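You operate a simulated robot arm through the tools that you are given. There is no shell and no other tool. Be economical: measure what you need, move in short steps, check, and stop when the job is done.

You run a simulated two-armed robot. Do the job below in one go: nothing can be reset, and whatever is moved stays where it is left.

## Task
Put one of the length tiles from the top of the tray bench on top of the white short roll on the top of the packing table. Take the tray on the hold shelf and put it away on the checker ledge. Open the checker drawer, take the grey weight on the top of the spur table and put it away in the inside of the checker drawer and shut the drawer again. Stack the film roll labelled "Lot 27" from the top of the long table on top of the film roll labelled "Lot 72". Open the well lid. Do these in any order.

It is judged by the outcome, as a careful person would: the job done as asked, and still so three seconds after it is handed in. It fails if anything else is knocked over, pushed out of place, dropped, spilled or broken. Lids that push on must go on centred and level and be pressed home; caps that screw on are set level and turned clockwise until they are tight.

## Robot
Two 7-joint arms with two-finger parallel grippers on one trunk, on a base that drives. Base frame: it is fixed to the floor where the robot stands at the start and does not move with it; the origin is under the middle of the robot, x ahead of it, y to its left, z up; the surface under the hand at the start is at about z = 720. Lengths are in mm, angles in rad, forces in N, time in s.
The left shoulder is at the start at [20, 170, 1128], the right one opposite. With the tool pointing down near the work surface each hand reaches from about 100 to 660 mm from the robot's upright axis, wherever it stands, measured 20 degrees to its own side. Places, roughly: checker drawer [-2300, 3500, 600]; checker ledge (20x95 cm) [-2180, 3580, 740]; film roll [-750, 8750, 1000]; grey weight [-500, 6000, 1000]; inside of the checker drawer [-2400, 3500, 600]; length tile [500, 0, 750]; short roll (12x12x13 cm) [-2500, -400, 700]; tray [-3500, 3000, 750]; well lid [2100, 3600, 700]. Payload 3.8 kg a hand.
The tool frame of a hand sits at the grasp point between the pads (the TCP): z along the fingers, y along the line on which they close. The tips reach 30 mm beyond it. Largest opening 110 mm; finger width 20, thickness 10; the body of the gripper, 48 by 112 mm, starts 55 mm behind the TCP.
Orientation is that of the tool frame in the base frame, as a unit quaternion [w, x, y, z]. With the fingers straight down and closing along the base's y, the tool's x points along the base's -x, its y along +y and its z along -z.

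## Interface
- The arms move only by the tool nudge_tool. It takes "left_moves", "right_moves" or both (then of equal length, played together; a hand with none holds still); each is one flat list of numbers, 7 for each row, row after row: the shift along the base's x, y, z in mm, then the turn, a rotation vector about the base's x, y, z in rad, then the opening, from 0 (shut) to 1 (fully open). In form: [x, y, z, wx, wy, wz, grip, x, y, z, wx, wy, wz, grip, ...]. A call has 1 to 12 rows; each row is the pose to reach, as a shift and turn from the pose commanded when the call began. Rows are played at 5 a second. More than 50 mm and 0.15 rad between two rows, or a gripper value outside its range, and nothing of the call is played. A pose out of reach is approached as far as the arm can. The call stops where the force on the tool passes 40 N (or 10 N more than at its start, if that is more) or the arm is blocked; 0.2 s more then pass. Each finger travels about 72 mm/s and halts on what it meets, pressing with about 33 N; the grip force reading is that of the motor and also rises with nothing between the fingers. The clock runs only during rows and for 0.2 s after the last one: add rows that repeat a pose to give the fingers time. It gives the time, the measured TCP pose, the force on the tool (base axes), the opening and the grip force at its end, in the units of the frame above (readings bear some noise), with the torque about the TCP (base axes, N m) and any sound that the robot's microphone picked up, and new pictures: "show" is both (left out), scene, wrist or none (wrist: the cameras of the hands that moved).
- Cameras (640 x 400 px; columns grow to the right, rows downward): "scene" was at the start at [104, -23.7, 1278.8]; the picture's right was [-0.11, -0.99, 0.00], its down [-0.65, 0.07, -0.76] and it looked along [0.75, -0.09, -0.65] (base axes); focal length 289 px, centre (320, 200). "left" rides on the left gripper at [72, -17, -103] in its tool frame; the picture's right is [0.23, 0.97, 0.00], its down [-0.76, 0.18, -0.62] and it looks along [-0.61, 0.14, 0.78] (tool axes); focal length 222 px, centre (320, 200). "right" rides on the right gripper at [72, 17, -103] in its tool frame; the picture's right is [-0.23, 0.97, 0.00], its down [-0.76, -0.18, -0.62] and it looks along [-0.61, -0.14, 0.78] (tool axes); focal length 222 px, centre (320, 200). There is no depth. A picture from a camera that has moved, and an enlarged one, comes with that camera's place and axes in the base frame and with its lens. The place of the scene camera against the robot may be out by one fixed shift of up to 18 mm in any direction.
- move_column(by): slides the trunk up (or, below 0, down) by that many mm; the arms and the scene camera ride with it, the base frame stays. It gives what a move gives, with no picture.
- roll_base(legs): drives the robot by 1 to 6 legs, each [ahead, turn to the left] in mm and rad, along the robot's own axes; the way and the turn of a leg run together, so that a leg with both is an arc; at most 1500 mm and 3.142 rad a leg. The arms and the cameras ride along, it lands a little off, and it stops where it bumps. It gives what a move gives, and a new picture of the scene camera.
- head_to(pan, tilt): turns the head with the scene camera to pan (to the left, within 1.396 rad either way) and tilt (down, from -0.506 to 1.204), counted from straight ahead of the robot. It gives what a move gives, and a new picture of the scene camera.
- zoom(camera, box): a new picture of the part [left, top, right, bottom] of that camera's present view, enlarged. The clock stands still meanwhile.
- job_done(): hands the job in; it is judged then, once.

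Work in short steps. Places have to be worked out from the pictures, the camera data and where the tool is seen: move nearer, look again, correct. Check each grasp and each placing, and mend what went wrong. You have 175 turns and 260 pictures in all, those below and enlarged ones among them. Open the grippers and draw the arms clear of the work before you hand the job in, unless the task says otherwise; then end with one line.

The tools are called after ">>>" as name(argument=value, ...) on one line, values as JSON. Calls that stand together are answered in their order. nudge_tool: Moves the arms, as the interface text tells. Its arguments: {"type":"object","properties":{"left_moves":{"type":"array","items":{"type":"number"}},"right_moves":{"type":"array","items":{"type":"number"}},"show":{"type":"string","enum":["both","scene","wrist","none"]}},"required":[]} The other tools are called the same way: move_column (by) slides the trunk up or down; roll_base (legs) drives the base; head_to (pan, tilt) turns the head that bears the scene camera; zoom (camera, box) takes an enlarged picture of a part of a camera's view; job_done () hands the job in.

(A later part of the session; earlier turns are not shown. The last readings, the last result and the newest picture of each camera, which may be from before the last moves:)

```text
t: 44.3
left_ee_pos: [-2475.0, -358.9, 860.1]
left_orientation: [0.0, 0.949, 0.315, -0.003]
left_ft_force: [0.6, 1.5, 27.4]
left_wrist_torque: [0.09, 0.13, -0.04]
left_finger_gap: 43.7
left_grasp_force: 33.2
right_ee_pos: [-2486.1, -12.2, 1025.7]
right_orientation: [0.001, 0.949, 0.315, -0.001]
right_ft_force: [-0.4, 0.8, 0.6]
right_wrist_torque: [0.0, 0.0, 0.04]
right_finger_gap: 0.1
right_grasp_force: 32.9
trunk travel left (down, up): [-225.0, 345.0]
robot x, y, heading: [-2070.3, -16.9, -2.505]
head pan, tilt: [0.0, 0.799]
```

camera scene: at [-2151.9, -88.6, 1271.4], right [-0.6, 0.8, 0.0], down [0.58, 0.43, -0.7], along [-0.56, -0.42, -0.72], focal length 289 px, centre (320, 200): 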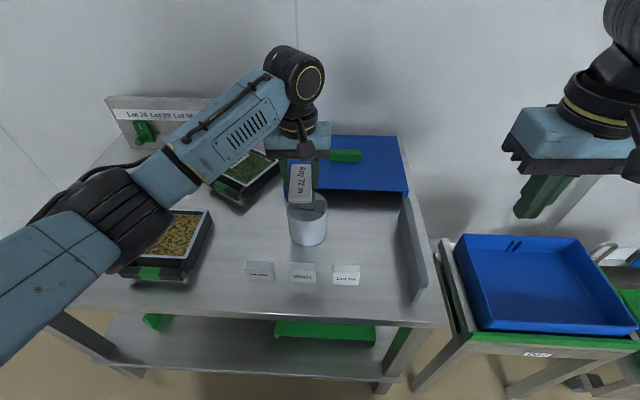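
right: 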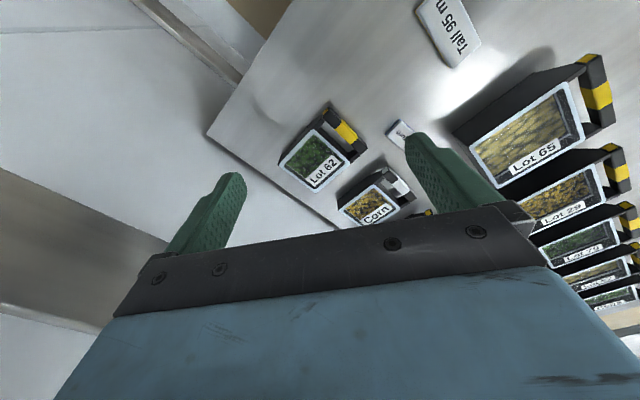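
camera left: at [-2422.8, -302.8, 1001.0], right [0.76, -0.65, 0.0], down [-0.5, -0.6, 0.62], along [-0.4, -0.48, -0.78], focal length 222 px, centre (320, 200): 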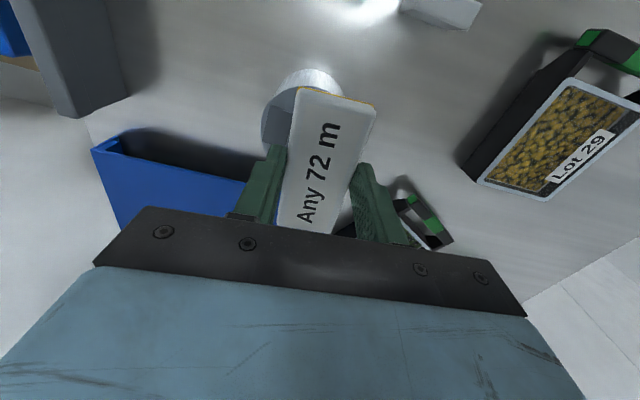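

Contact is now within 5 mm of the tile's centre. I release and rise.

>>> nudge_tool(left_moves=[0, 0, 1, 0, 0, 0, 0, 0, 0, 1, 0, 0, 0, 0.55, 0, 0, 1, 0, 0, 0, 0.6, 0, 0, 1, 0, 0, 0, 0.6, 0, 0, 40, 0, 0, 0, 0.6, 0, 0, 85, 0, 0, 0, 0.6, 0, 0, 130, 0, 0, 0, 0.6])

>>> zoom(camera="scene", box=[260, 150, 360, 240])

```text
t: 45.9
left_ee_pos: [-2476.0, -359.5, 987.7]
left_orientation: [0.0, 0.949, 0.315, 0.001]
left_ft_force: [-1.2, -0.3, 0.5]
left_wrist_torque: [-0.02, 0.0, -0.03]
left_finger_gap: 66.4
left_grasp_force: 0.1
right_ee_pos: [-2488.7, -14.8, 1024.5]
right_orientation: [0.0, 0.949, 0.314, 0.0]
right_ft_force: [-0.6, -0.6, -0.3]
right_wrist_torque: [0.0, -0.04, 0.03]
right_finger_gap: 0.0
right_grasp_force: 32.7
trunk travel left (down, up): [-225.0, 345.0]
robot x, y, heading: [-2068.7, -15.3, -2.504]
head pan, tilt: [0.0, 0.799]
camera scene: at [-2151.7, -88.3, 1271.5], right [-0.6, 0.8, 0.0], down [0.58, 0.43, -0.7], along [-0.56, -0.42, -0.72], focal length 289 px, centre (320, 200)
camera left: at [-2429.4, -303.0, 1092.0], right [0.76, -0.65, 0.0], down [-0.51, -0.6, 0.62], along [-0.4, -0.48, -0.78], focal length 222 px, centre (320, 200)
```

scene: 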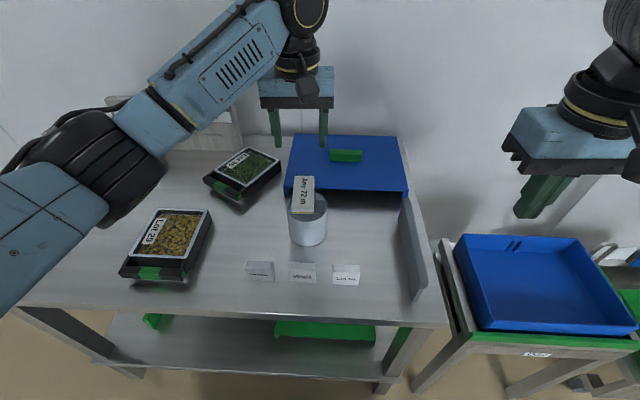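
left: 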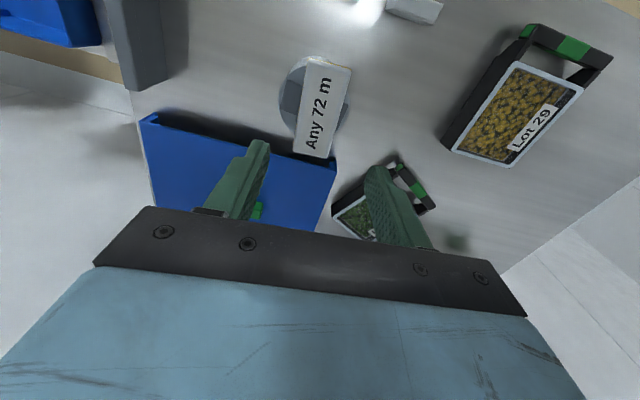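

```text
4.44 times, centred on (310, 195) of scene
camera zoom: at [-2151.7, -88.3, 1271.5], right [-0.6, 0.8, 0.0], down [0.58, 0.43, -0.7], along [-0.56, -0.42, -0.72], focal length 1285 px, centre (364, 222)
```

zoom: 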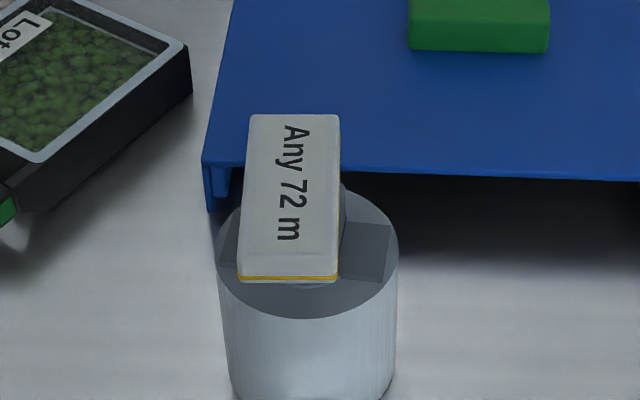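

The tile rests level on the roll. I withdraw the left arm toward the body.

>>> nudge_tool(left_moves=[40, 2, 10, 0, 0, 0, 0.6, 80, 4, 20, 0, 0, 0, 0.6, 120, 6, 30, 0, 0, 0, 0.6, 160, 8, 30, 0, 0, 0, 0.6, 200, 10, 30, 0, 0, 0, 0.6, 243, 11, 30, 0, 0, 0, 0.6], show="none")

>>> head_to(pan=-0.6, tilt=0.35)

>>> roll_base(legs=[[-450, 0], [0, -1.3]])

```text
t: 47.3
left_ee_pos: [-2233.9, -347.1, 1019.5]
left_orientation: [0.001, 0.949, 0.315, -0.001]
left_ft_force: [-0.8, -0.8, 0.1]
left_wrist_torque: [-0.03, 0.0, 0.01]
left_finger_gap: 66.1
left_grasp_force: 0.0
right_ee_pos: [-2486.9, -14.8, 1024.6]
right_orientation: [0.0, 0.949, 0.315, 0.0]
right_ft_force: [-0.4, -0.4, 0.0]
right_wrist_torque: [0.04, 0.01, 0.03]
right_finger_gap: 0.1
right_grasp_force: 32.5
trunk travel left (down, up): [-225.0, 345.0]
robot x, y, heading: [-2069.9, -17.9, -2.502]
head pan, tilt: [0.0, 0.799]
```

```text
t: 48.3
left_ee_pos: [-2234.9, -347.5, 1019.0]
left_orientation: [0.0, 0.949, 0.315, 0.0]
left_ft_force: [-0.3, 0.1, -0.8]
left_wrist_torque: [0.0, 0.02, -0.01]
left_finger_gap: 65.7
left_grasp_force: 0.1
right_ee_pos: [-2488.4, -14.3, 1025.2]
right_orientation: [0.0, 0.949, 0.316, 0.001]
right_ft_force: [0.2, 0.1, 0.1]
right_wrist_torque: [-0.03, 0.0, 0.02]
right_finger_gap: 0.2
right_grasp_force: 33.0
trunk travel left (down, up): [-225.0, 345.0]
robot x, y, heading: [-2068.8, -12.9, -2.501]
head pan, tilt: [-0.6, 0.351]
camera scene: at [-2180.2, -44.1, 1311.0], right [-0.04, 1.0, 0.0], down [0.34, 0.01, -0.94], along [-0.94, -0.04, -0.34], focal length 289 px, centre (320, 200)
```

scene: 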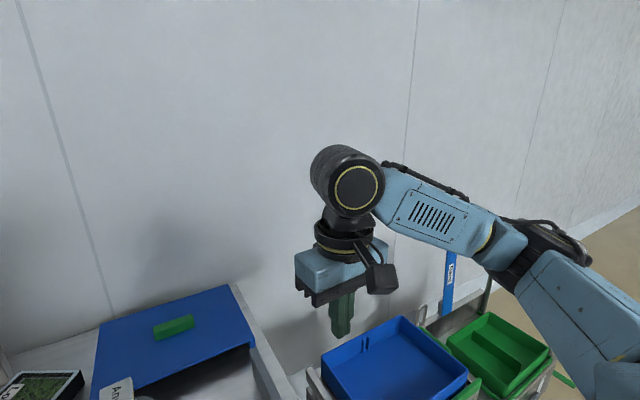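

```text
t: 54.2
left_ee_pos: [-2081.2, 317.9, 1020.3]
left_orientation: [-0.001, 0.947, -0.322, 0.0]
left_ft_force: [1.0, -0.2, 0.1]
left_wrist_torque: [0.01, 0.03, -0.01]
left_finger_gap: 65.9
left_grasp_force: 0.1
right_ee_pos: [-1830.0, 653.4, 1023.2]
right_orientation: [0.0, 0.947, -0.322, -0.001]
right_ft_force: [-1.1, 0.1, -0.4]
right_wrist_torque: [0.0, -0.01, 0.02]
right_finger_gap: 0.0
right_grasp_force: 33.1
trunk travel left (down, up): [-225.0, 345.0]
robot x, y, heading: [-1710.7, 247.5, 2.487]
head pan, tilt: [-0.6, 0.351]
camera scene: at [-1761.5, 337.3, 1311.1], right [0.95, 0.31, 0.0], down [0.11, -0.33, -0.94], along [-0.29, 0.89, -0.34], focal length 289 px, centre (320, 200)
```

scene: 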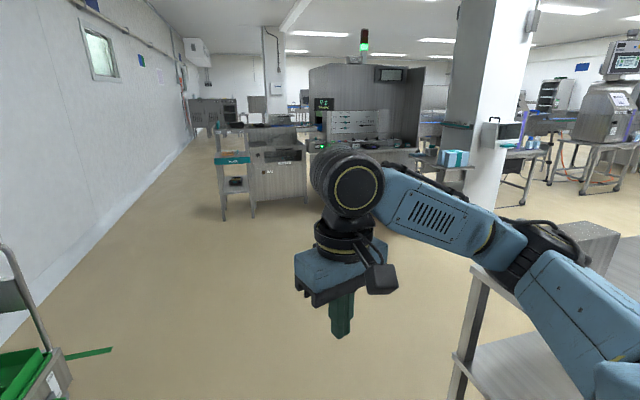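

>>> zoom(camera="scene", box=[190, 60, 450, 225])

```text
2.42 times, centred on (320, 142) of scene
camera zoom: at [-1761.5, 337.3, 1311.1], right [0.95, 0.31, 0.0], down [0.11, -0.33, -0.94], along [-0.29, 0.89, -0.34], focal length 701 px, centre (320, 339)
```

zoom: 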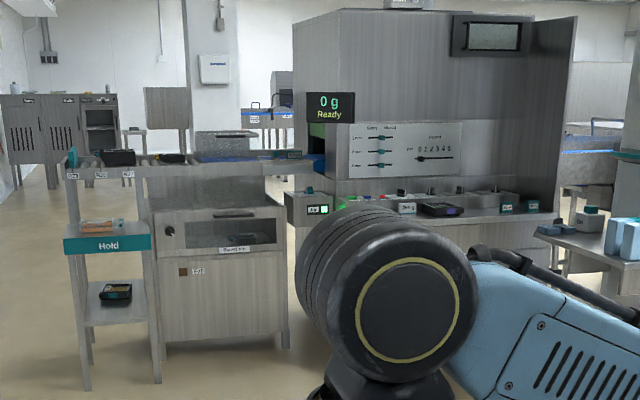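

The hold shelf is at about (-3550,2890). I drive toward it.

>>> head_to(pan=0, tilt=0.5)

>>> roll_base(legs=[[0, -0.233], [1100, 0], [1050, 0], [0, -0.3]])

>>> zoom(camera="scene", box=[220, 60, 460, 250])

```text
t: 55.2
left_ee_pos: [-2080.8, 318.5, 1019.2]
left_orientation: [0.0, 0.947, -0.321, 0.0]
left_ft_force: [0.9, 0.3, -0.4]
left_wrist_torque: [0.0, 0.0, -0.01]
left_finger_gap: 66.1
left_grasp_force: 0.1
right_ee_pos: [-1830.0, 652.0, 1025.1]
right_orientation: [0.0, 0.947, -0.322, 0.0]
right_ft_force: [-0.2, 0.2, 1.3]
right_wrist_torque: [0.02, -0.02, -0.03]
right_finger_gap: 0.1
right_grasp_force: 32.6
trunk travel left (down, up): [-225.0, 345.0]
robot x, y, heading: [-1714.2, 247.9, 2.49]
head pan, tilt: [0.0, 0.499]
camera scene: at [-1804.8, 304.1, 1297.4], right [0.61, 0.79, 0.0], down [0.38, -0.29, -0.88], along [-0.7, 0.54, -0.48], focal length 289 px, centre (320, 200)
```

scene: 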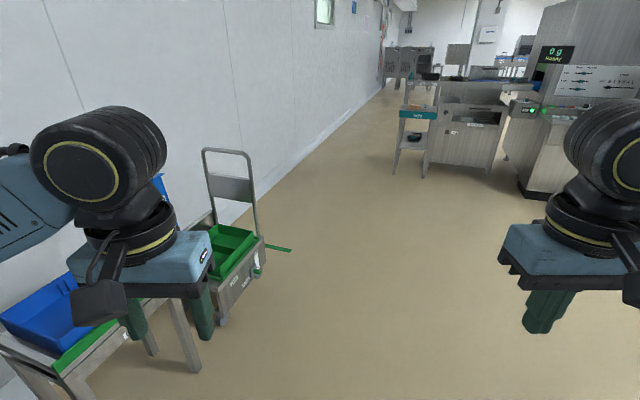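

```text
t: 67.6
left_ee_pos: [-3382.8, 2121.0, 1019.5]
left_orientation: [-0.001, 0.835, -0.551, 0.0]
left_ft_force: [0.3, 0.2, 0.0]
left_wrist_torque: [0.0, 0.02, -0.03]
left_finger_gap: 66.1
left_grasp_force: 0.1
right_ee_pos: [-2999.1, 2290.1, 1024.5]
right_orientation: [0.0, 0.834, -0.551, 0.0]
right_ft_force: [0.4, -0.2, -0.2]
right_wrist_torque: [-0.01, 0.01, 0.0]
right_finger_gap: 0.0
right_grasp_force: 32.7
trunk travel left (down, up): [-225.0, 345.0]
robot x, y, heading: [-3098.8, 1879.8, 1.974]
head pan, tilt: [0.0, 0.499]
camera scene: at [-3142.1, 1970.7, 1297.4], right [0.92, 0.39, 0.0], down [0.19, -0.44, -0.88], along [-0.34, 0.81, -0.48], focal length 289 px, centre (320, 200)
```

scene: 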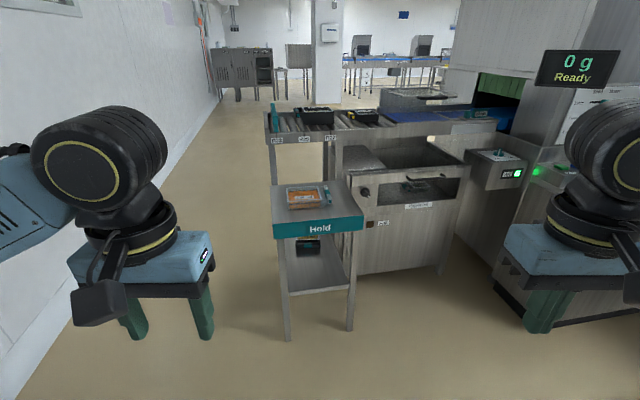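

```text
2.11 times, centred on (340, 155) of scene
camera zoom: at [-3142.1, 1970.7, 1297.4], right [0.92, 0.39, 0.0], down [0.19, -0.44, -0.88], along [-0.34, 0.81, -0.48], focal length 609 px, centre (278, 295)
```

zoom: 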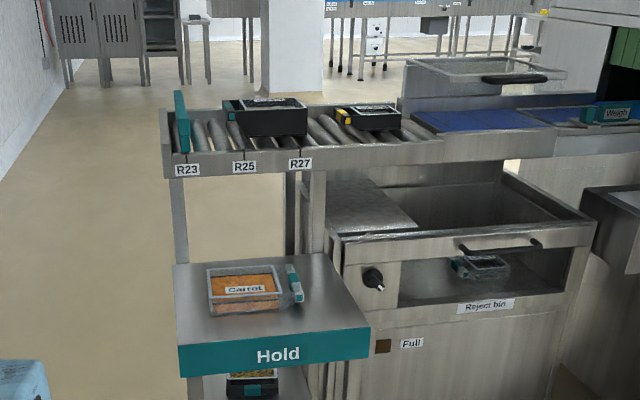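

The "Carrot" tray is at about (-3575,2856,770); shelf front faces about 2.17 rad heading. I approach it in two stages.

>>> roll_base(legs=[[0, -0.13], [600, 0], [0, 0.328]])

>>> head_to(pan=0.1, tilt=0.75)

>>> zoom(camera="scene", box=[220, 80, 420, 230])

```text
t: 72.7
left_ee_pos: [-3585.8, 2650.3, 1019.1]
left_orientation: [0.0, 0.882, -0.472, 0.0]
left_ft_force: [-0.1, -0.1, -0.4]
left_wrist_torque: [0.01, 0.0, -0.01]
left_finger_gap: 66.2
left_grasp_force: 0.1
right_ee_pos: [-3240.4, 2886.9, 1024.5]
right_orientation: [-0.001, 0.882, -0.47, 0.001]
right_ft_force: [-0.6, 0.3, -0.5]
right_wrist_torque: [-0.01, 0.0, 0.02]
right_finger_gap: 0.0
right_grasp_force: 33.1
trunk travel left (down, up): [-225.0, 345.0]
robot x, y, heading: [-3256.0, 2467.7, 2.161]
head pan, tilt: [0.0, 0.499]
camera scene: at [-3323.8, 2547.4, 1297.4], right [0.83, 0.56, 0.0], down [0.27, -0.4, -0.88], along [-0.49, 0.73, -0.48], focal length 289 px, centre (320, 200)
```

scene: 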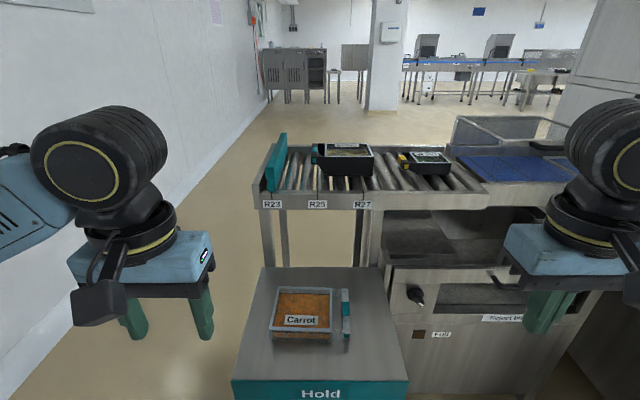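

```text
t: 73.4
left_ee_pos: [-3585.7, 2650.3, 1019.9]
left_orientation: [0.0, 0.882, -0.472, 0.0]
left_ft_force: [-0.2, -0.4, -1.0]
left_wrist_torque: [-0.01, 0.02, 0.01]
left_finger_gap: 66.1
left_grasp_force: 0.1
right_ee_pos: [-3240.5, 2887.4, 1025.0]
right_orientation: [0.0, 0.882, -0.471, 0.0]
right_ft_force: [0.0, -0.2, -0.3]
right_wrist_torque: [-0.02, -0.02, 0.02]
right_finger_gap: 0.1
right_grasp_force: 32.8
trunk travel left (down, up): [-225.0, 345.0]
robot x, y, heading: [-3262.8, 2468.2, 2.161]
head pan, tilt: [0.099, 0.75]
camera scene: at [-3325.6, 2535.9, 1275.5], right [0.77, 0.64, 0.0], down [0.43, -0.53, -0.73], along [-0.47, 0.56, -0.68], focal length 289 px, centre (320, 200)
```

scene: 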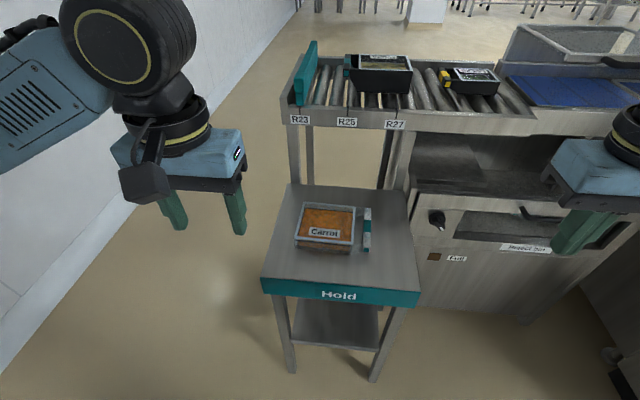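

```text
2.67 times, centred on (320, 155) of scene
camera zoom: at [-3325.6, 2535.9, 1275.5], right [0.77, 0.64, 0.0], down [0.43, -0.53, -0.73], along [-0.47, 0.56, -0.68], focal length 771 px, centre (320, 320)
```

zoom: 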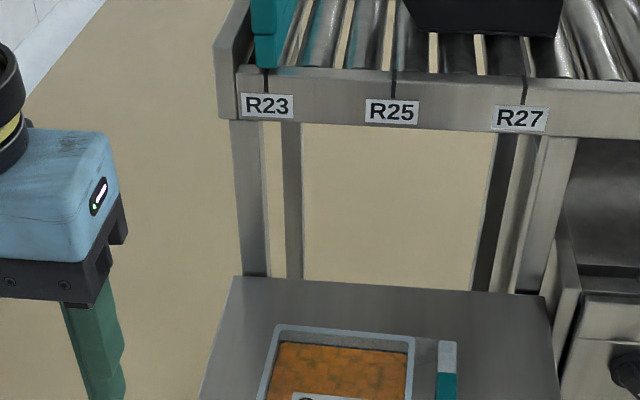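

>>> zoom(camera="scene", box=[280, 190, 400, 270])

```text
5.00 times, centred on (340, 230) of scene
camera zoom: at [-3325.6, 2535.9, 1275.5], right [0.77, 0.64, 0.0], down [0.43, -0.53, -0.73], along [-0.47, 0.56, -0.68], focal length 1445 px, centre (220, 50)
```

zoom: 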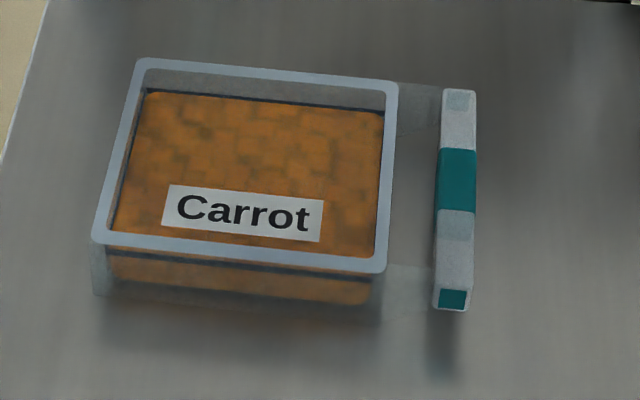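

The tray has a bar handle on its right side (about 16 mm thick, parallel to my forward direction). I'll grip it with the right hand; I move it above the handle first, half open.

>>> nudge_tool(right_moves=[-48, 5, 0, 0, 0, 0, 0.3, -96, 10, 0, 0, 0, 0, 0.3, -144, 16, -20, 0, 0, 0, 0.3, -190, 21, -40, 0, 0, 0, 0.3, -238, 26, -60, 0, 0, 0, 0.3, -286, 32, -75, 0, 0, 0, 0.3, -286, 32, -115, 0, 0, 0, 0.3, -286, 32, -115, 0, 0, 0, 0.3])

>>> zoom(camera="right", box=[200, 40, 440, 190])

```text
refused: row 3 steps farther than a row can; nothing moved
```

```text
2.67 times, centred on (320, 115) of right
camera zoom: at [-3213.2, 2816.3, 1126.8], right [-0.94, -0.35, 0.0], down [-0.28, 0.73, 0.62], along [-0.22, 0.58, -0.78], focal length 592 px, centre (320, 427)
```

zoom: 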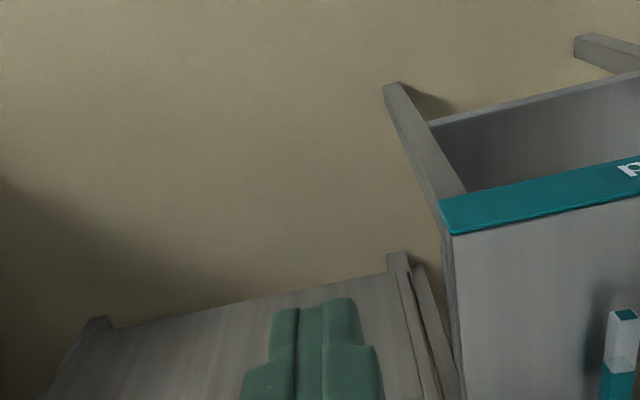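

Step slightly too long; I use shorter ones.

>>> nudge_tool(right_moves=[-45, 5, 0, 0, 0, 0, 0.3, -90, 10, 0, 0, 0, 0, 0.3, -130, 15, -20, 0, 0, 0, 0.3, -170, 19, -40, 0, 0, 0, 0.3, -210, 24, -60, 0, 0, 0, 0.3, -250, 28, -75, 0, 0, 0, 0.3, -286, 32, -95, 0, 0, 0, 0.3, -286, 32, -115, 0, 0, 0, 0.3, -286, 32, -115, 0, 0, 0, 0.3])

>>> zoom(camera="right", box=[200, 40, 440, 190])

```text
t: 75.4
left_ee_pos: [-3585.0, 2650.2, 1018.3]
left_orientation: [0.001, 0.882, -0.472, 0.0]
left_ft_force: [0.7, -0.1, 0.0]
left_wrist_torque: [-0.03, 0.01, -0.03]
left_finger_gap: 66.0
left_grasp_force: 0.1
right_ee_pos: [-3526.3, 2920.3, 910.4]
right_orientation: [-0.001, 0.883, -0.47, 0.001]
right_ft_force: [0.1, 0.2, 1.0]
right_wrist_torque: [0.02, -0.02, 0.0]
right_finger_gap: 32.6
right_grasp_force: 0.0
trunk travel left (down, up): [-225.0, 345.0]
robot x, y, heading: [-3258.0, 2467.4, 2.165]
head pan, tilt: [0.099, 0.75]
camera scene: at [-3325.7, 2535.8, 1275.4], right [0.77, 0.64, 0.0], down [0.43, -0.53, -0.73], along [-0.47, 0.56, -0.68], focal length 289 px, centre (320, 200)
camera right: at [-3499.6, 2848.3, 1013.1], right [-0.94, -0.35, 0.0], down [-0.28, 0.73, 0.62], along [-0.22, 0.58, -0.78], focal length 222 px, centre (320, 200)
```

scene: 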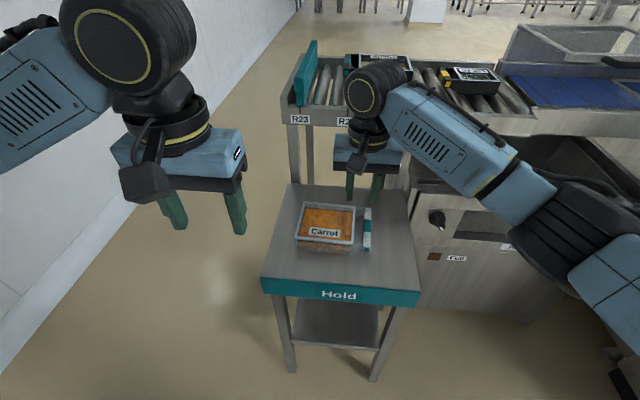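
right: 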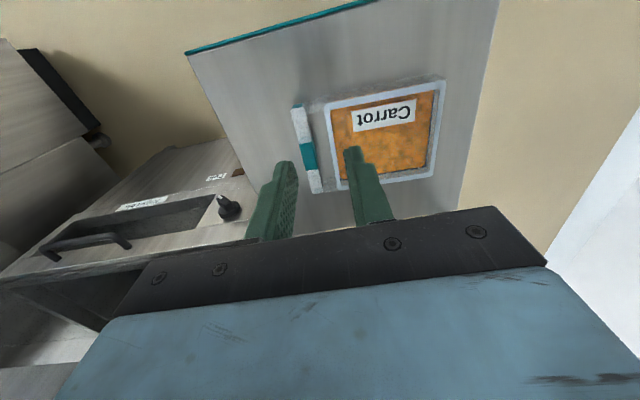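

```text
2.67 times, centred on (320, 115) of right
camera zoom: at [-3499.6, 2848.3, 1013.1], right [-0.94, -0.35, 0.0], down [-0.28, 0.73, 0.62], along [-0.22, 0.58, -0.78], focal length 592 px, centre (320, 427)
```

zoom: 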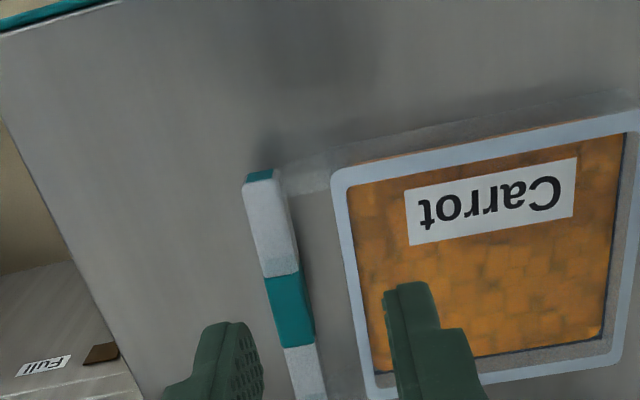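

The handle centre is at about (-3530,2967), about 0.055 rad rotated from the hand. I correct and lower to z 840.

>>> nudge_tool(right_moves=[-2, 24, 0, 0, 0, -0.055, 0.3, -4, 47, -30, 0, 0, -0.055, 0.3, -4, 47, -70, 0, 0, -0.055, 0.3, -4, 47, -70, 0, 0, -0.055, 0.3], show="wrist")

>>> zoom(camera="right", box=[220, 80, 420, 230])

>>> zoom(camera="scene", box=[290, 150, 410, 260])

```text
t: 76.4
left_ee_pos: [-3584.8, 2650.7, 1020.1]
left_orientation: [0.0, 0.882, -0.471, 0.0]
left_ft_force: [-0.1, -0.6, 0.5]
left_wrist_torque: [-0.01, 0.03, 0.01]
left_finger_gap: 66.2
left_grasp_force: 0.0
right_ee_pos: [-3528.5, 2964.8, 837.0]
right_orientation: [0.0, 0.869, -0.495, 0.0]
right_ft_force: [-0.5, 0.0, 0.2]
right_wrist_torque: [-0.02, -0.04, -0.01]
right_finger_gap: 32.9
right_grasp_force: 0.1
trunk travel left (down, up): [-225.0, 345.0]
robot x, y, heading: [-3259.9, 2466.3, 2.163]
head pan, tilt: [0.099, 0.75]
camera right: at [-3507.4, 2893.1, 940.7], right [-0.95, -0.3, 0.0], down [-0.24, 0.75, 0.62], along [-0.19, 0.59, -0.78], focal length 222 px, centre (320, 200)
```

right: 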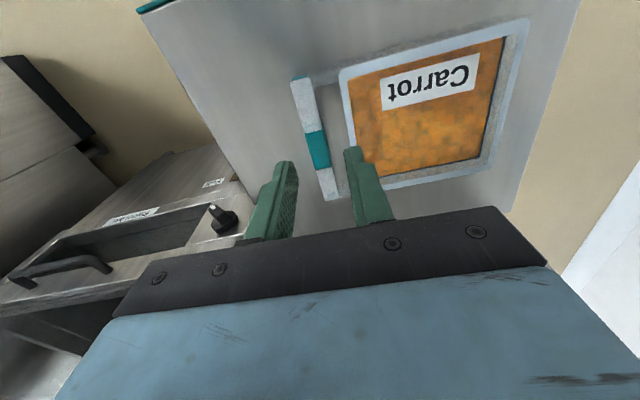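

```text
2.67 times, centred on (320, 155) of right
camera zoom: at [-3507.4, 2893.1, 940.7], right [-0.95, -0.3, 0.0], down [-0.24, 0.75, 0.62], along [-0.19, 0.59, -0.78], focal length 592 px, centre (320, 320)
```

zoom: 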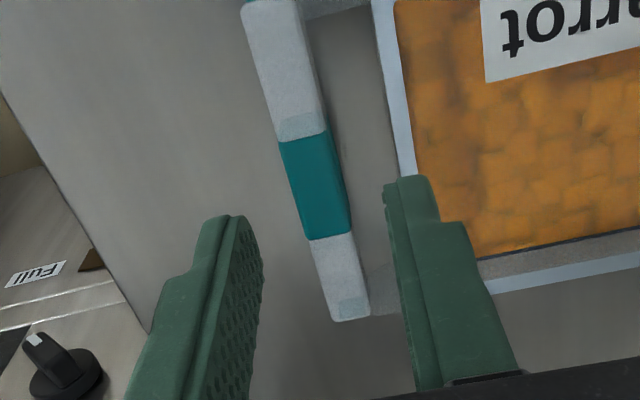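

```text
3.64 times, centred on (350, 205) of scene
camera zoom: at [-3325.5, 2535.9, 1275.5], right [0.77, 0.64, 0.0], down [0.43, -0.53, -0.73], along [-0.47, 0.56, -0.68], focal length 1051 px, centre (211, 182)
```

zoom: 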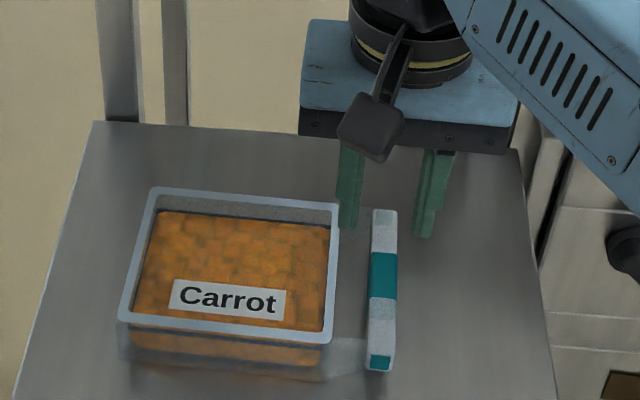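

Aligned. I narrow the opening to fit the gap and lower to z 783.

>>> nudge_tool(right_moves=[-2, 4, 0, 0, 0, 0, 0.25, -2, 4, -25, 0, 0, 0, 0.25, -2, 4, -45, 0, 0, 0, 0.25, -2, 4, -54, 0, 0, 0, 0.25, -2, 4, -54, 0, 0, 0, 0.25], show="none")

>>> zoom(camera="right", box=[220, 80, 420, 230])

>>> zoom(camera="scene", box=[300, 170, 400, 260])

```text
t: 77.6
left_ee_pos: [-3585.4, 2650.2, 1019.6]
left_orientation: [0.001, 0.882, -0.471, 0.0]
left_ft_force: [0.4, 0.8, 0.0]
left_wrist_torque: [-0.02, 0.01, -0.02]
left_finger_gap: 65.9
left_grasp_force: 0.1
right_ee_pos: [-3530.1, 2970.3, 784.5]
right_orientation: [0.0, 0.869, -0.495, 0.0]
right_ft_force: [-0.3, -0.3, -0.7]
right_wrist_torque: [-0.01, 0.0, -0.01]
right_finger_gap: 27.6
right_grasp_force: 0.2
trunk travel left (down, up): [-225.0, 345.0]
robot x, y, heading: [-3262.1, 2468.4, 2.162]
head pan, tilt: [0.099, 0.75]
```

```text
2.67 times, centred on (320, 155) of right
camera zoom: at [-3507.9, 2898.0, 886.7], right [-0.95, -0.3, 0.0], down [-0.24, 0.75, 0.62], along [-0.19, 0.59, -0.78], focal length 592 px, centre (320, 320)
```

zoom: 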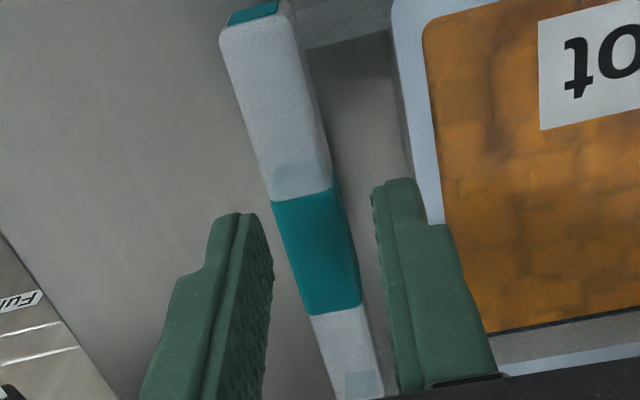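

```text
4.44 times, centred on (350, 215) of scene
camera zoom: at [-3325.5, 2535.9, 1275.4], right [0.77, 0.64, 0.0], down [0.43, -0.53, -0.73], along [-0.47, 0.56, -0.68], focal length 1285 px, centre (187, 133)
```

zoom: 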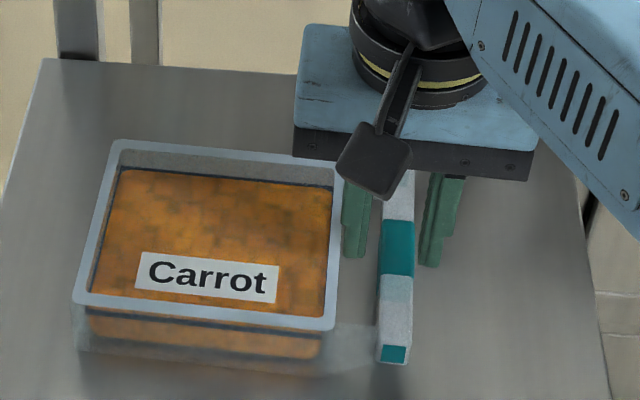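

>>> nudge_tool(right_moves=[0, 0, -7, 0, 0, 0, 0.25, 0, 0, -12, 0, 0, 0, 0.25, 0, 0, -12, 0, 0, 0, 0.0, 0, 0, -12, 0, 0, 0, 0.0, 0, 0, -12, 0, 0, 0, 0.0], show="wrist")

```text
t: 78.8
left_ee_pos: [-3584.8, 2651.1, 1018.9]
left_orientation: [0.0, 0.882, -0.471, -0.001]
left_ft_force: [0.5, -0.2, 0.2]
left_wrist_torque: [0.02, 0.02, 0.01]
left_finger_gap: 66.1
left_grasp_force: 0.0
right_ee_pos: [-3532.9, 2969.0, 772.7]
right_orientation: [0.0, 0.869, -0.495, 0.0]
right_ft_force: [0.6, -0.6, -0.1]
right_wrist_torque: [0.01, 0.01, -0.01]
right_finger_gap: 0.0
right_grasp_force: 32.5
trunk travel left (down, up): [-225.0, 345.0]
robot x, y, heading: [-3260.3, 2468.9, 2.159]
head pan, tilt: [0.099, 0.75]
camera right: at [-3509.3, 2896.6, 875.1], right [-0.95, -0.3, 0.0], down [-0.24, 0.75, 0.62], along [-0.19, 0.59, -0.78], focal length 222 px, centre (320, 200)
```

right: 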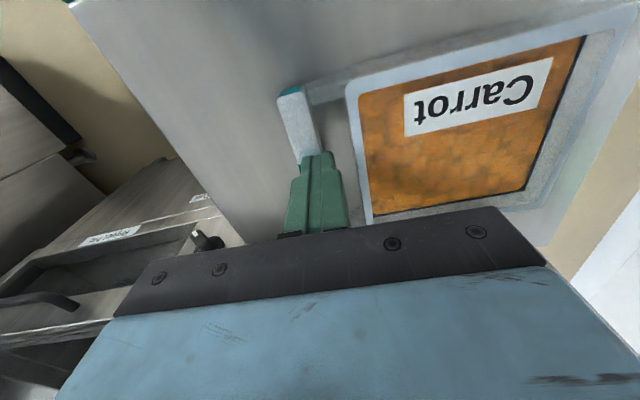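

The fingers shut above the handle, so it is lower than I judged. I raise, reopen, move forward 18 mm and look again.

>>> nudge_tool(right_moves=[0, 0, 12, 0, 0, 0, 0.25, -9, 16, 12, 0, 0, 0, 0.25, -9, 16, 12, 0, 0, 0, 0.25], show="none")

>>> zoom(camera="right", box=[220, 40, 440, 230])

>>> zoom(camera="scene", box=[280, 170, 420, 280])

```text
t: 79.6
left_ee_pos: [-3585.3, 2650.4, 1019.8]
left_orientation: [0.0, 0.882, -0.471, -0.001]
left_ft_force: [-0.9, -0.1, 0.4]
left_wrist_torque: [0.01, 0.01, 0.03]
left_finger_gap: 66.1
left_grasp_force: 0.0
right_ee_pos: [-3540.4, 2985.5, 784.5]
right_orientation: [0.0, 0.869, -0.495, 0.0]
right_ft_force: [-0.3, -0.2, -0.2]
right_wrist_torque: [0.03, 0.01, 0.01]
right_finger_gap: 27.6
right_grasp_force: 0.0
trunk travel left (down, up): [-225.0, 345.0]
robot x, y, heading: [-3264.8, 2468.0, 2.158]
head pan, tilt: [0.099, 0.75]
```

```text
2.11 times, centred on (330, 135) of right
camera zoom: at [-3518.0, 2913.5, 886.7], right [-0.95, -0.3, 0.0], down [-0.24, 0.75, 0.62], along [-0.19, 0.59, -0.78], focal length 468 px, centre (299, 337)
```

zoom: 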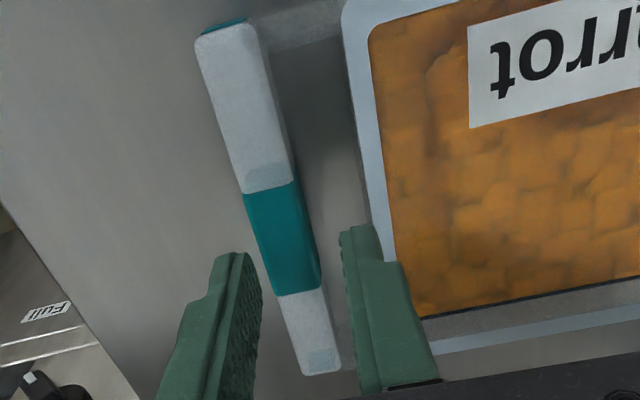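

```text
3.64 times, centred on (350, 225) of scene
camera zoom: at [-3325.3, 2536.0, 1275.4], right [0.77, 0.64, 0.0], down [0.43, -0.53, -0.73], along [-0.47, 0.56, -0.68], focal length 1051 px, centre (211, 109)
```

zoom: 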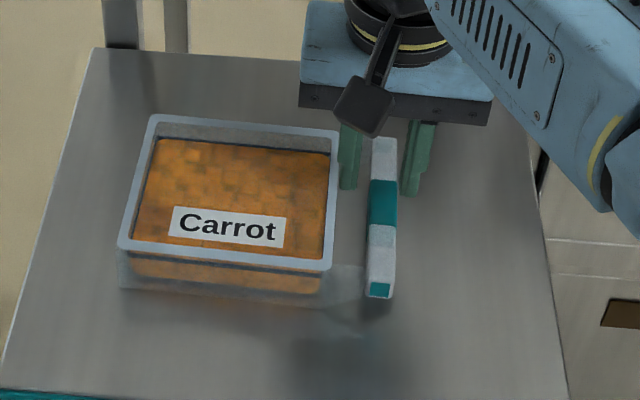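

I correct 4 mm to the right and lower to z 757 with care for contact.

>>> nudge_tool(right_moves=[3.5, 2, 0, 0, 0, 0, 0.27, 3.5, 2, -10, 0, 0, 0, 0.27, 3.5, 2, -18, 0, 0, 0, 0.27, 3.5, 2, -24, 0, 0, 0, 0.27, 3.5, 2, -28, 0, 0, 0, 0.27, 3.5, 2, -28, 0, 0, 0, 0.27], show="none")

>>> zoom(camera="right", box=[220, 40, 440, 230])

>>> zoom(camera="scene", box=[280, 170, 420, 280])

```text
t: 81.0
left_ee_pos: [-3585.0, 2650.6, 1020.0]
left_orientation: [0.001, 0.882, -0.471, 0.0]
left_ft_force: [0.4, 0.7, -0.5]
left_wrist_torque: [0.03, -0.01, 0.02]
left_finger_gap: 66.0
left_grasp_force: 0.1
right_ee_pos: [-3536.2, 2989.3, 756.2]
right_orientation: [0.0, 0.869, -0.495, 0.0]
right_ft_force: [0.6, 0.0, -0.7]
right_wrist_torque: [0.02, -0.04, 0.0]
right_finger_gap: 30.0
right_grasp_force: 0.3
trunk travel left (down, up): [-225.0, 345.0]
robot x, y, heading: [-3260.9, 2471.5, 2.158]
head pan, tilt: [0.099, 0.75]
```

```text
2.11 times, centred on (330, 135) of right
camera zoom: at [-3514.1, 2915.9, 858.9], right [-0.95, -0.3, 0.0], down [-0.24, 0.75, 0.62], along [-0.19, 0.59, -0.78], focal length 468 px, centre (299, 337)
```

zoom: 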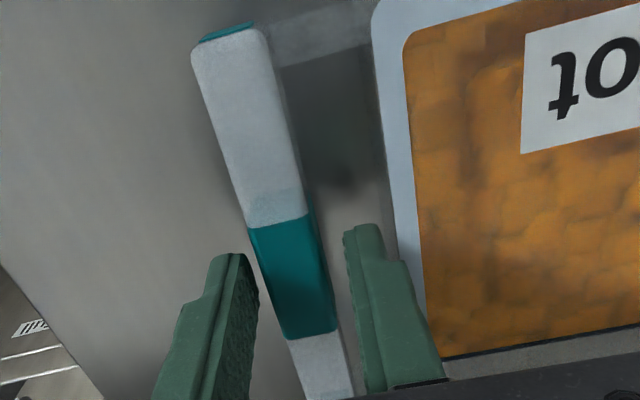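

```text
3.64 times, centred on (350, 225) of scene
camera zoom: at [-3325.5, 2535.9, 1275.4], right [0.77, 0.64, 0.0], down [0.43, -0.53, -0.73], along [-0.47, 0.56, -0.68], focal length 1051 px, centre (211, 109)
```

zoom: 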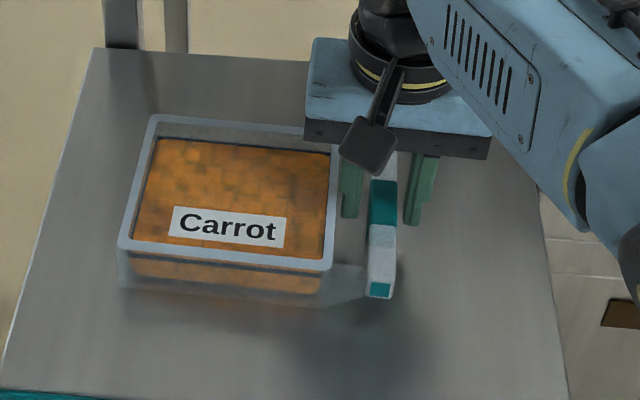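

The handle is still about 7 mm to the right of the finger centre. I correct, open to 40 mm, and lower further.

>>> nudge_tool(right_moves=[7, 2, 4, 0, 0, 0, 0.36, 7, 2, 4, 0, 0, 0, 0.36, 7, 2, -4, 0, 0, 0, 0.36, 7, 2, -10, 0, 0, 0, 0.36, 7, 2, -14, 0, 0, 0, 0.36, 7, 2, -14, 0, 0, 0, 0.36], show="none")

>>> zoom(camera="right", box=[220, 40, 440, 230])

>>> zoom(camera="scene", box=[280, 170, 420, 280])

```text
t: 82.4
left_ee_pos: [-3586.1, 2650.7, 1019.7]
left_orientation: [0.0, 0.882, -0.472, 0.0]
left_ft_force: [0.4, -0.6, -0.9]
left_wrist_torque: [0.0, -0.03, 0.05]
left_finger_gap: 66.0
left_grasp_force: 0.0
right_ee_pos: [-3530.4, 2990.3, 743.0]
right_orientation: [0.0, 0.869, -0.495, 0.0]
right_ft_force: [0.7, 0.3, -0.6]
right_wrist_torque: [0.02, 0.0, 0.0]
right_finger_gap: 39.5
right_grasp_force: 0.1
trunk travel left (down, up): [-225.0, 345.0]
robot x, y, heading: [-3257.2, 2472.7, 2.157]
head pan, tilt: [0.099, 0.75]
```

```text
2.11 times, centred on (330, 135) of right
camera zoom: at [-3508.0, 2917.8, 845.0], right [-0.95, -0.3, 0.0], down [-0.24, 0.75, 0.62], along [-0.19, 0.59, -0.78], focal length 468 px, centre (299, 337)
```

zoom: 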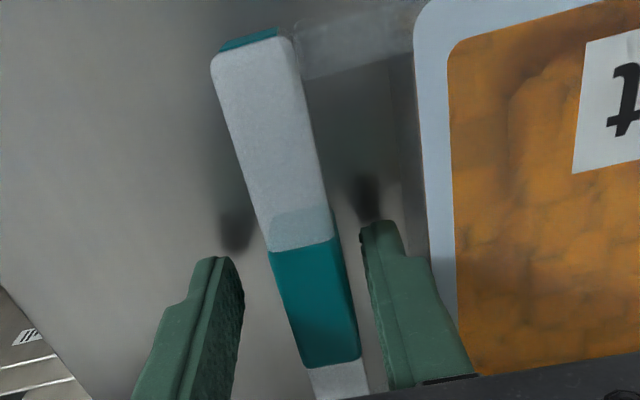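

```text
3.64 times, centred on (350, 225) of scene
camera zoom: at [-3325.5, 2535.9, 1275.4], right [0.77, 0.64, 0.0], down [0.43, -0.53, -0.73], along [-0.47, 0.56, -0.68], focal length 1051 px, centre (211, 109)
```

zoom: 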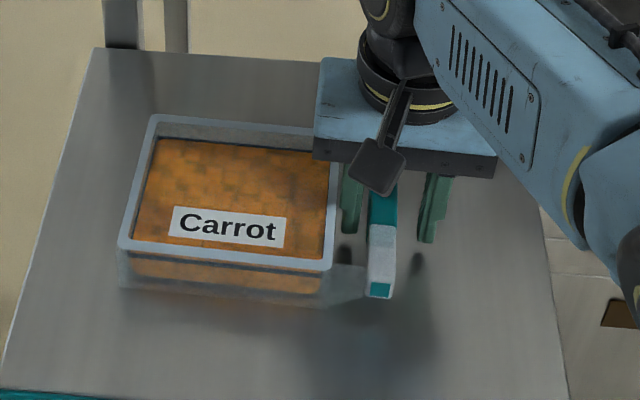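

Shadows show the tips just above the shelf now, with the handle between the fingers. I move forward 18 mm to its middle, lower 8 mm and close.

>>> nudge_tool(right_moves=[-9, 15.5, 0, 0, 0, 0, 0.36, -9, 15.5, -4, 0, 0, 0, 0.36, -9, 15.5, -8, 0, 0, 0, 0.36, -9, 15.5, -8, 0, 0, 0, 0.2, -9, 15.5, -8, 0, 0, 0, 0, -9, 15.5, -8, 0, 0, 0, 0, -9, 15.5, -8, 0, 0, 0, 0], show="wrist")

```text
t: 84.0
left_ee_pos: [-3585.3, 2649.0, 1019.6]
left_orientation: [0.0, 0.882, -0.471, 0.0]
left_ft_force: [-1.1, 0.1, 0.7]
left_wrist_torque: [-0.04, -0.01, -0.01]
left_finger_gap: 65.9
left_grasp_force: 0.1
right_ee_pos: [-3526.9, 2993.5, 742.6]
right_orientation: [0.0, 0.869, -0.494, 0.0]
right_ft_force: [-2.3, -1.0, 4.7]
right_wrist_torque: [-0.29, -0.06, -0.12]
right_finger_gap: 17.5
right_grasp_force: 32.6
right hand out of reach, approached as far as the arm can: row 1, 2, 3, 4, 5, 6, 7
trunk travel left (down, up): [-225.0, 345.0]
robot x, y, heading: [-3264.6, 2464.9, 2.16]
head pan, tilt: [0.099, 0.75]
camera right: at [-3505.0, 2921.1, 844.4], right [-0.95, -0.3, 0.0], down [-0.24, 0.75, 0.62], along [-0.19, 0.59, -0.78], focal length 222 px, centre (320, 200)
```

right: 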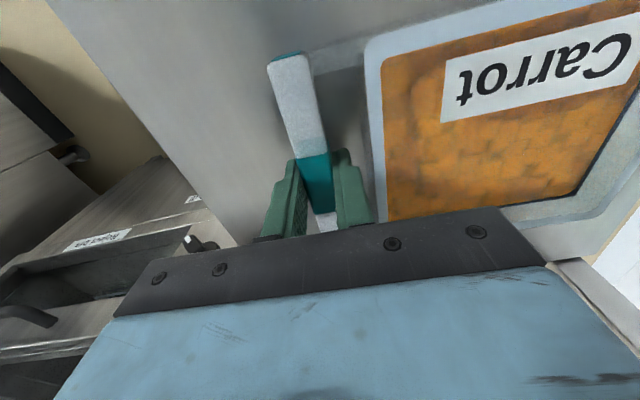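

Gripped (17.5 mm) though at the arm's reach limit. I test-lift by 15 mm to see how the tray behaves.

>>> nudge_tool(right_moves=[9, -8, 12, 0, 0, 0, 0, 9, -8, 18, 0, 0, 0, 0, 9, -8, 18, 0, 0, 0, 0])

>>> zoom(camera="scene", box=[280, 170, 420, 280])

```text
t: 84.8
left_ee_pos: [-3585.7, 2650.4, 1019.6]
left_orientation: [0.0, 0.882, -0.471, 0.0]
left_ft_force: [0.4, 0.2, -0.3]
left_wrist_torque: [0.03, -0.01, 0.0]
left_finger_gap: 66.0
left_grasp_force: 0.0
right_ee_pos: [-3518.8, 2985.3, 757.1]
right_orientation: [0.0, 0.869, -0.495, 0.001]
right_ft_force: [0.4, -0.2, -2.2]
right_wrist_torque: [0.1, -0.2, 0.02]
right_finger_gap: 17.6
right_grasp_force: 32.7
trunk travel left (down, up): [-225.0, 345.0]
robot x, y, heading: [-3258.0, 2471.8, 2.164]
head pan, tilt: [0.099, 0.75]
camera scene: at [-3325.6, 2536.0, 1275.4], right [0.77, 0.64, 0.0], down [0.43, -0.53, -0.73], along [-0.47, 0.56, -0.68], focal length 289 px, centre (320, 200)
camera right: at [-3495.7, 2913.4, 860.5], right [-0.95, -0.3, 0.0], down [-0.24, 0.75, 0.62], along [-0.19, 0.59, -0.78], focal length 222 px, centre (320, 200)
```

scene: 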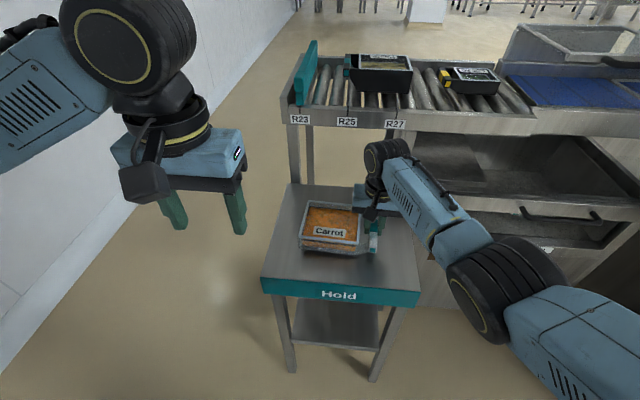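
right: 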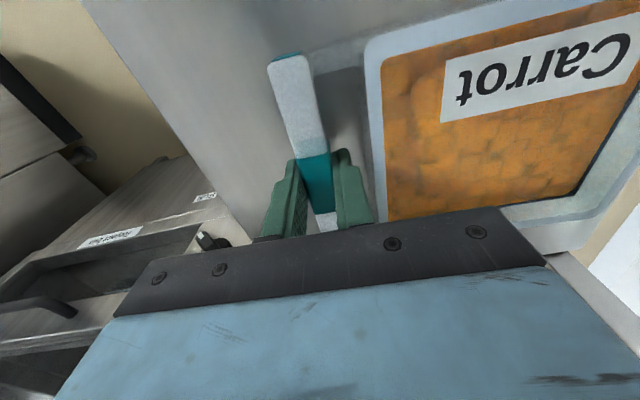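

```text
3.64 times, centred on (350, 225) of scene
camera zoom: at [-3325.6, 2536.0, 1275.4], right [0.77, 0.64, 0.0], down [0.43, -0.53, -0.73], along [-0.47, 0.56, -0.68], focal length 1051 px, centre (211, 109)
```

zoom: 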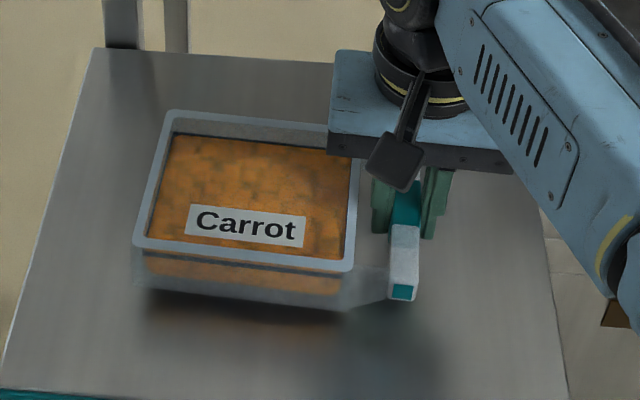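

The tray lifts level and is light (about 0.2 kg). I raise it and bring it in for driving.

>>> nudge_tool(right_moves=[0, 0, 40, 0, 0, 0, 0, 0, 0, 85, 0, 0, 0, 0, 10, -3, 130, 0, 0, 0, 0, 40, -12, 165, 0, 0, 0, 0, 80, -23, 185, 0, 0, 0, 0, 120, -35, 200, 0, 0, 0, 0, 165, -47, 200, 0, 0, 0, 0, 205, -58, 200, 0, 0, 0, 0, 239, -69, 200, 0, 0, 0, 0], show="none")

>>> head_to(pan=-1.1, tilt=0.35)

```text
t: 86.8
left_ee_pos: [-3585.8, 2649.5, 1019.6]
left_orientation: [0.001, 0.882, -0.471, 0.0]
left_ft_force: [0.1, 0.2, -0.1]
left_wrist_torque: [-0.02, 0.03, -0.02]
left_finger_gap: 66.0
left_grasp_force: 0.3
right_ee_pos: [-3279.1, 2916.2, 958.0]
right_orientation: [-0.001, 0.869, -0.495, -0.001]
right_ft_force: [0.2, -0.6, -3.5]
right_wrist_torque: [0.1, -0.17, -0.01]
right_finger_gap: 17.7
right_grasp_force: 33.2
trunk travel left (down, up): [-225.0, 345.0]
robot x, y, heading: [-3255.4, 2467.1, 2.158]
head pan, tilt: [0.099, 0.75]
```

```text
t: 88.2
left_ee_pos: [-3585.2, 2650.8, 1018.8]
left_orientation: [0.0, 0.882, -0.471, 0.0]
left_ft_force: [-0.4, 0.2, -0.8]
left_wrist_torque: [-0.01, 0.01, -0.01]
left_finger_gap: 65.9
left_grasp_force: 0.0
right_ee_pos: [-3281.1, 2917.4, 957.4]
right_orientation: [0.0, 0.869, -0.495, 0.0]
right_ft_force: [-0.1, -0.4, -2.9]
right_wrist_torque: [0.12, -0.17, 0.0]
right_finger_gap: 17.8
right_grasp_force: 33.2
trunk travel left (down, up): [-225.0, 345.0]
robot x, y, heading: [-3257.6, 2468.8, 2.163]
head pan, tilt: [-1.1, 0.351]
camera scene: at [-3227.5, 2553.4, 1311.0], right [0.87, -0.49, 0.0], down [-0.17, -0.3, -0.94], along [0.46, 0.82, -0.34], focal length 289 px, centre (320, 200)
```

scene: 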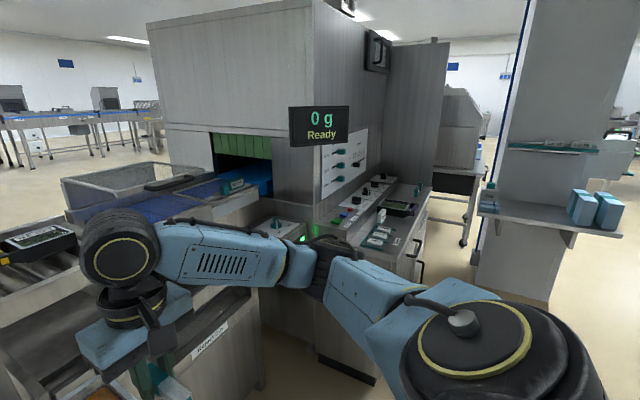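

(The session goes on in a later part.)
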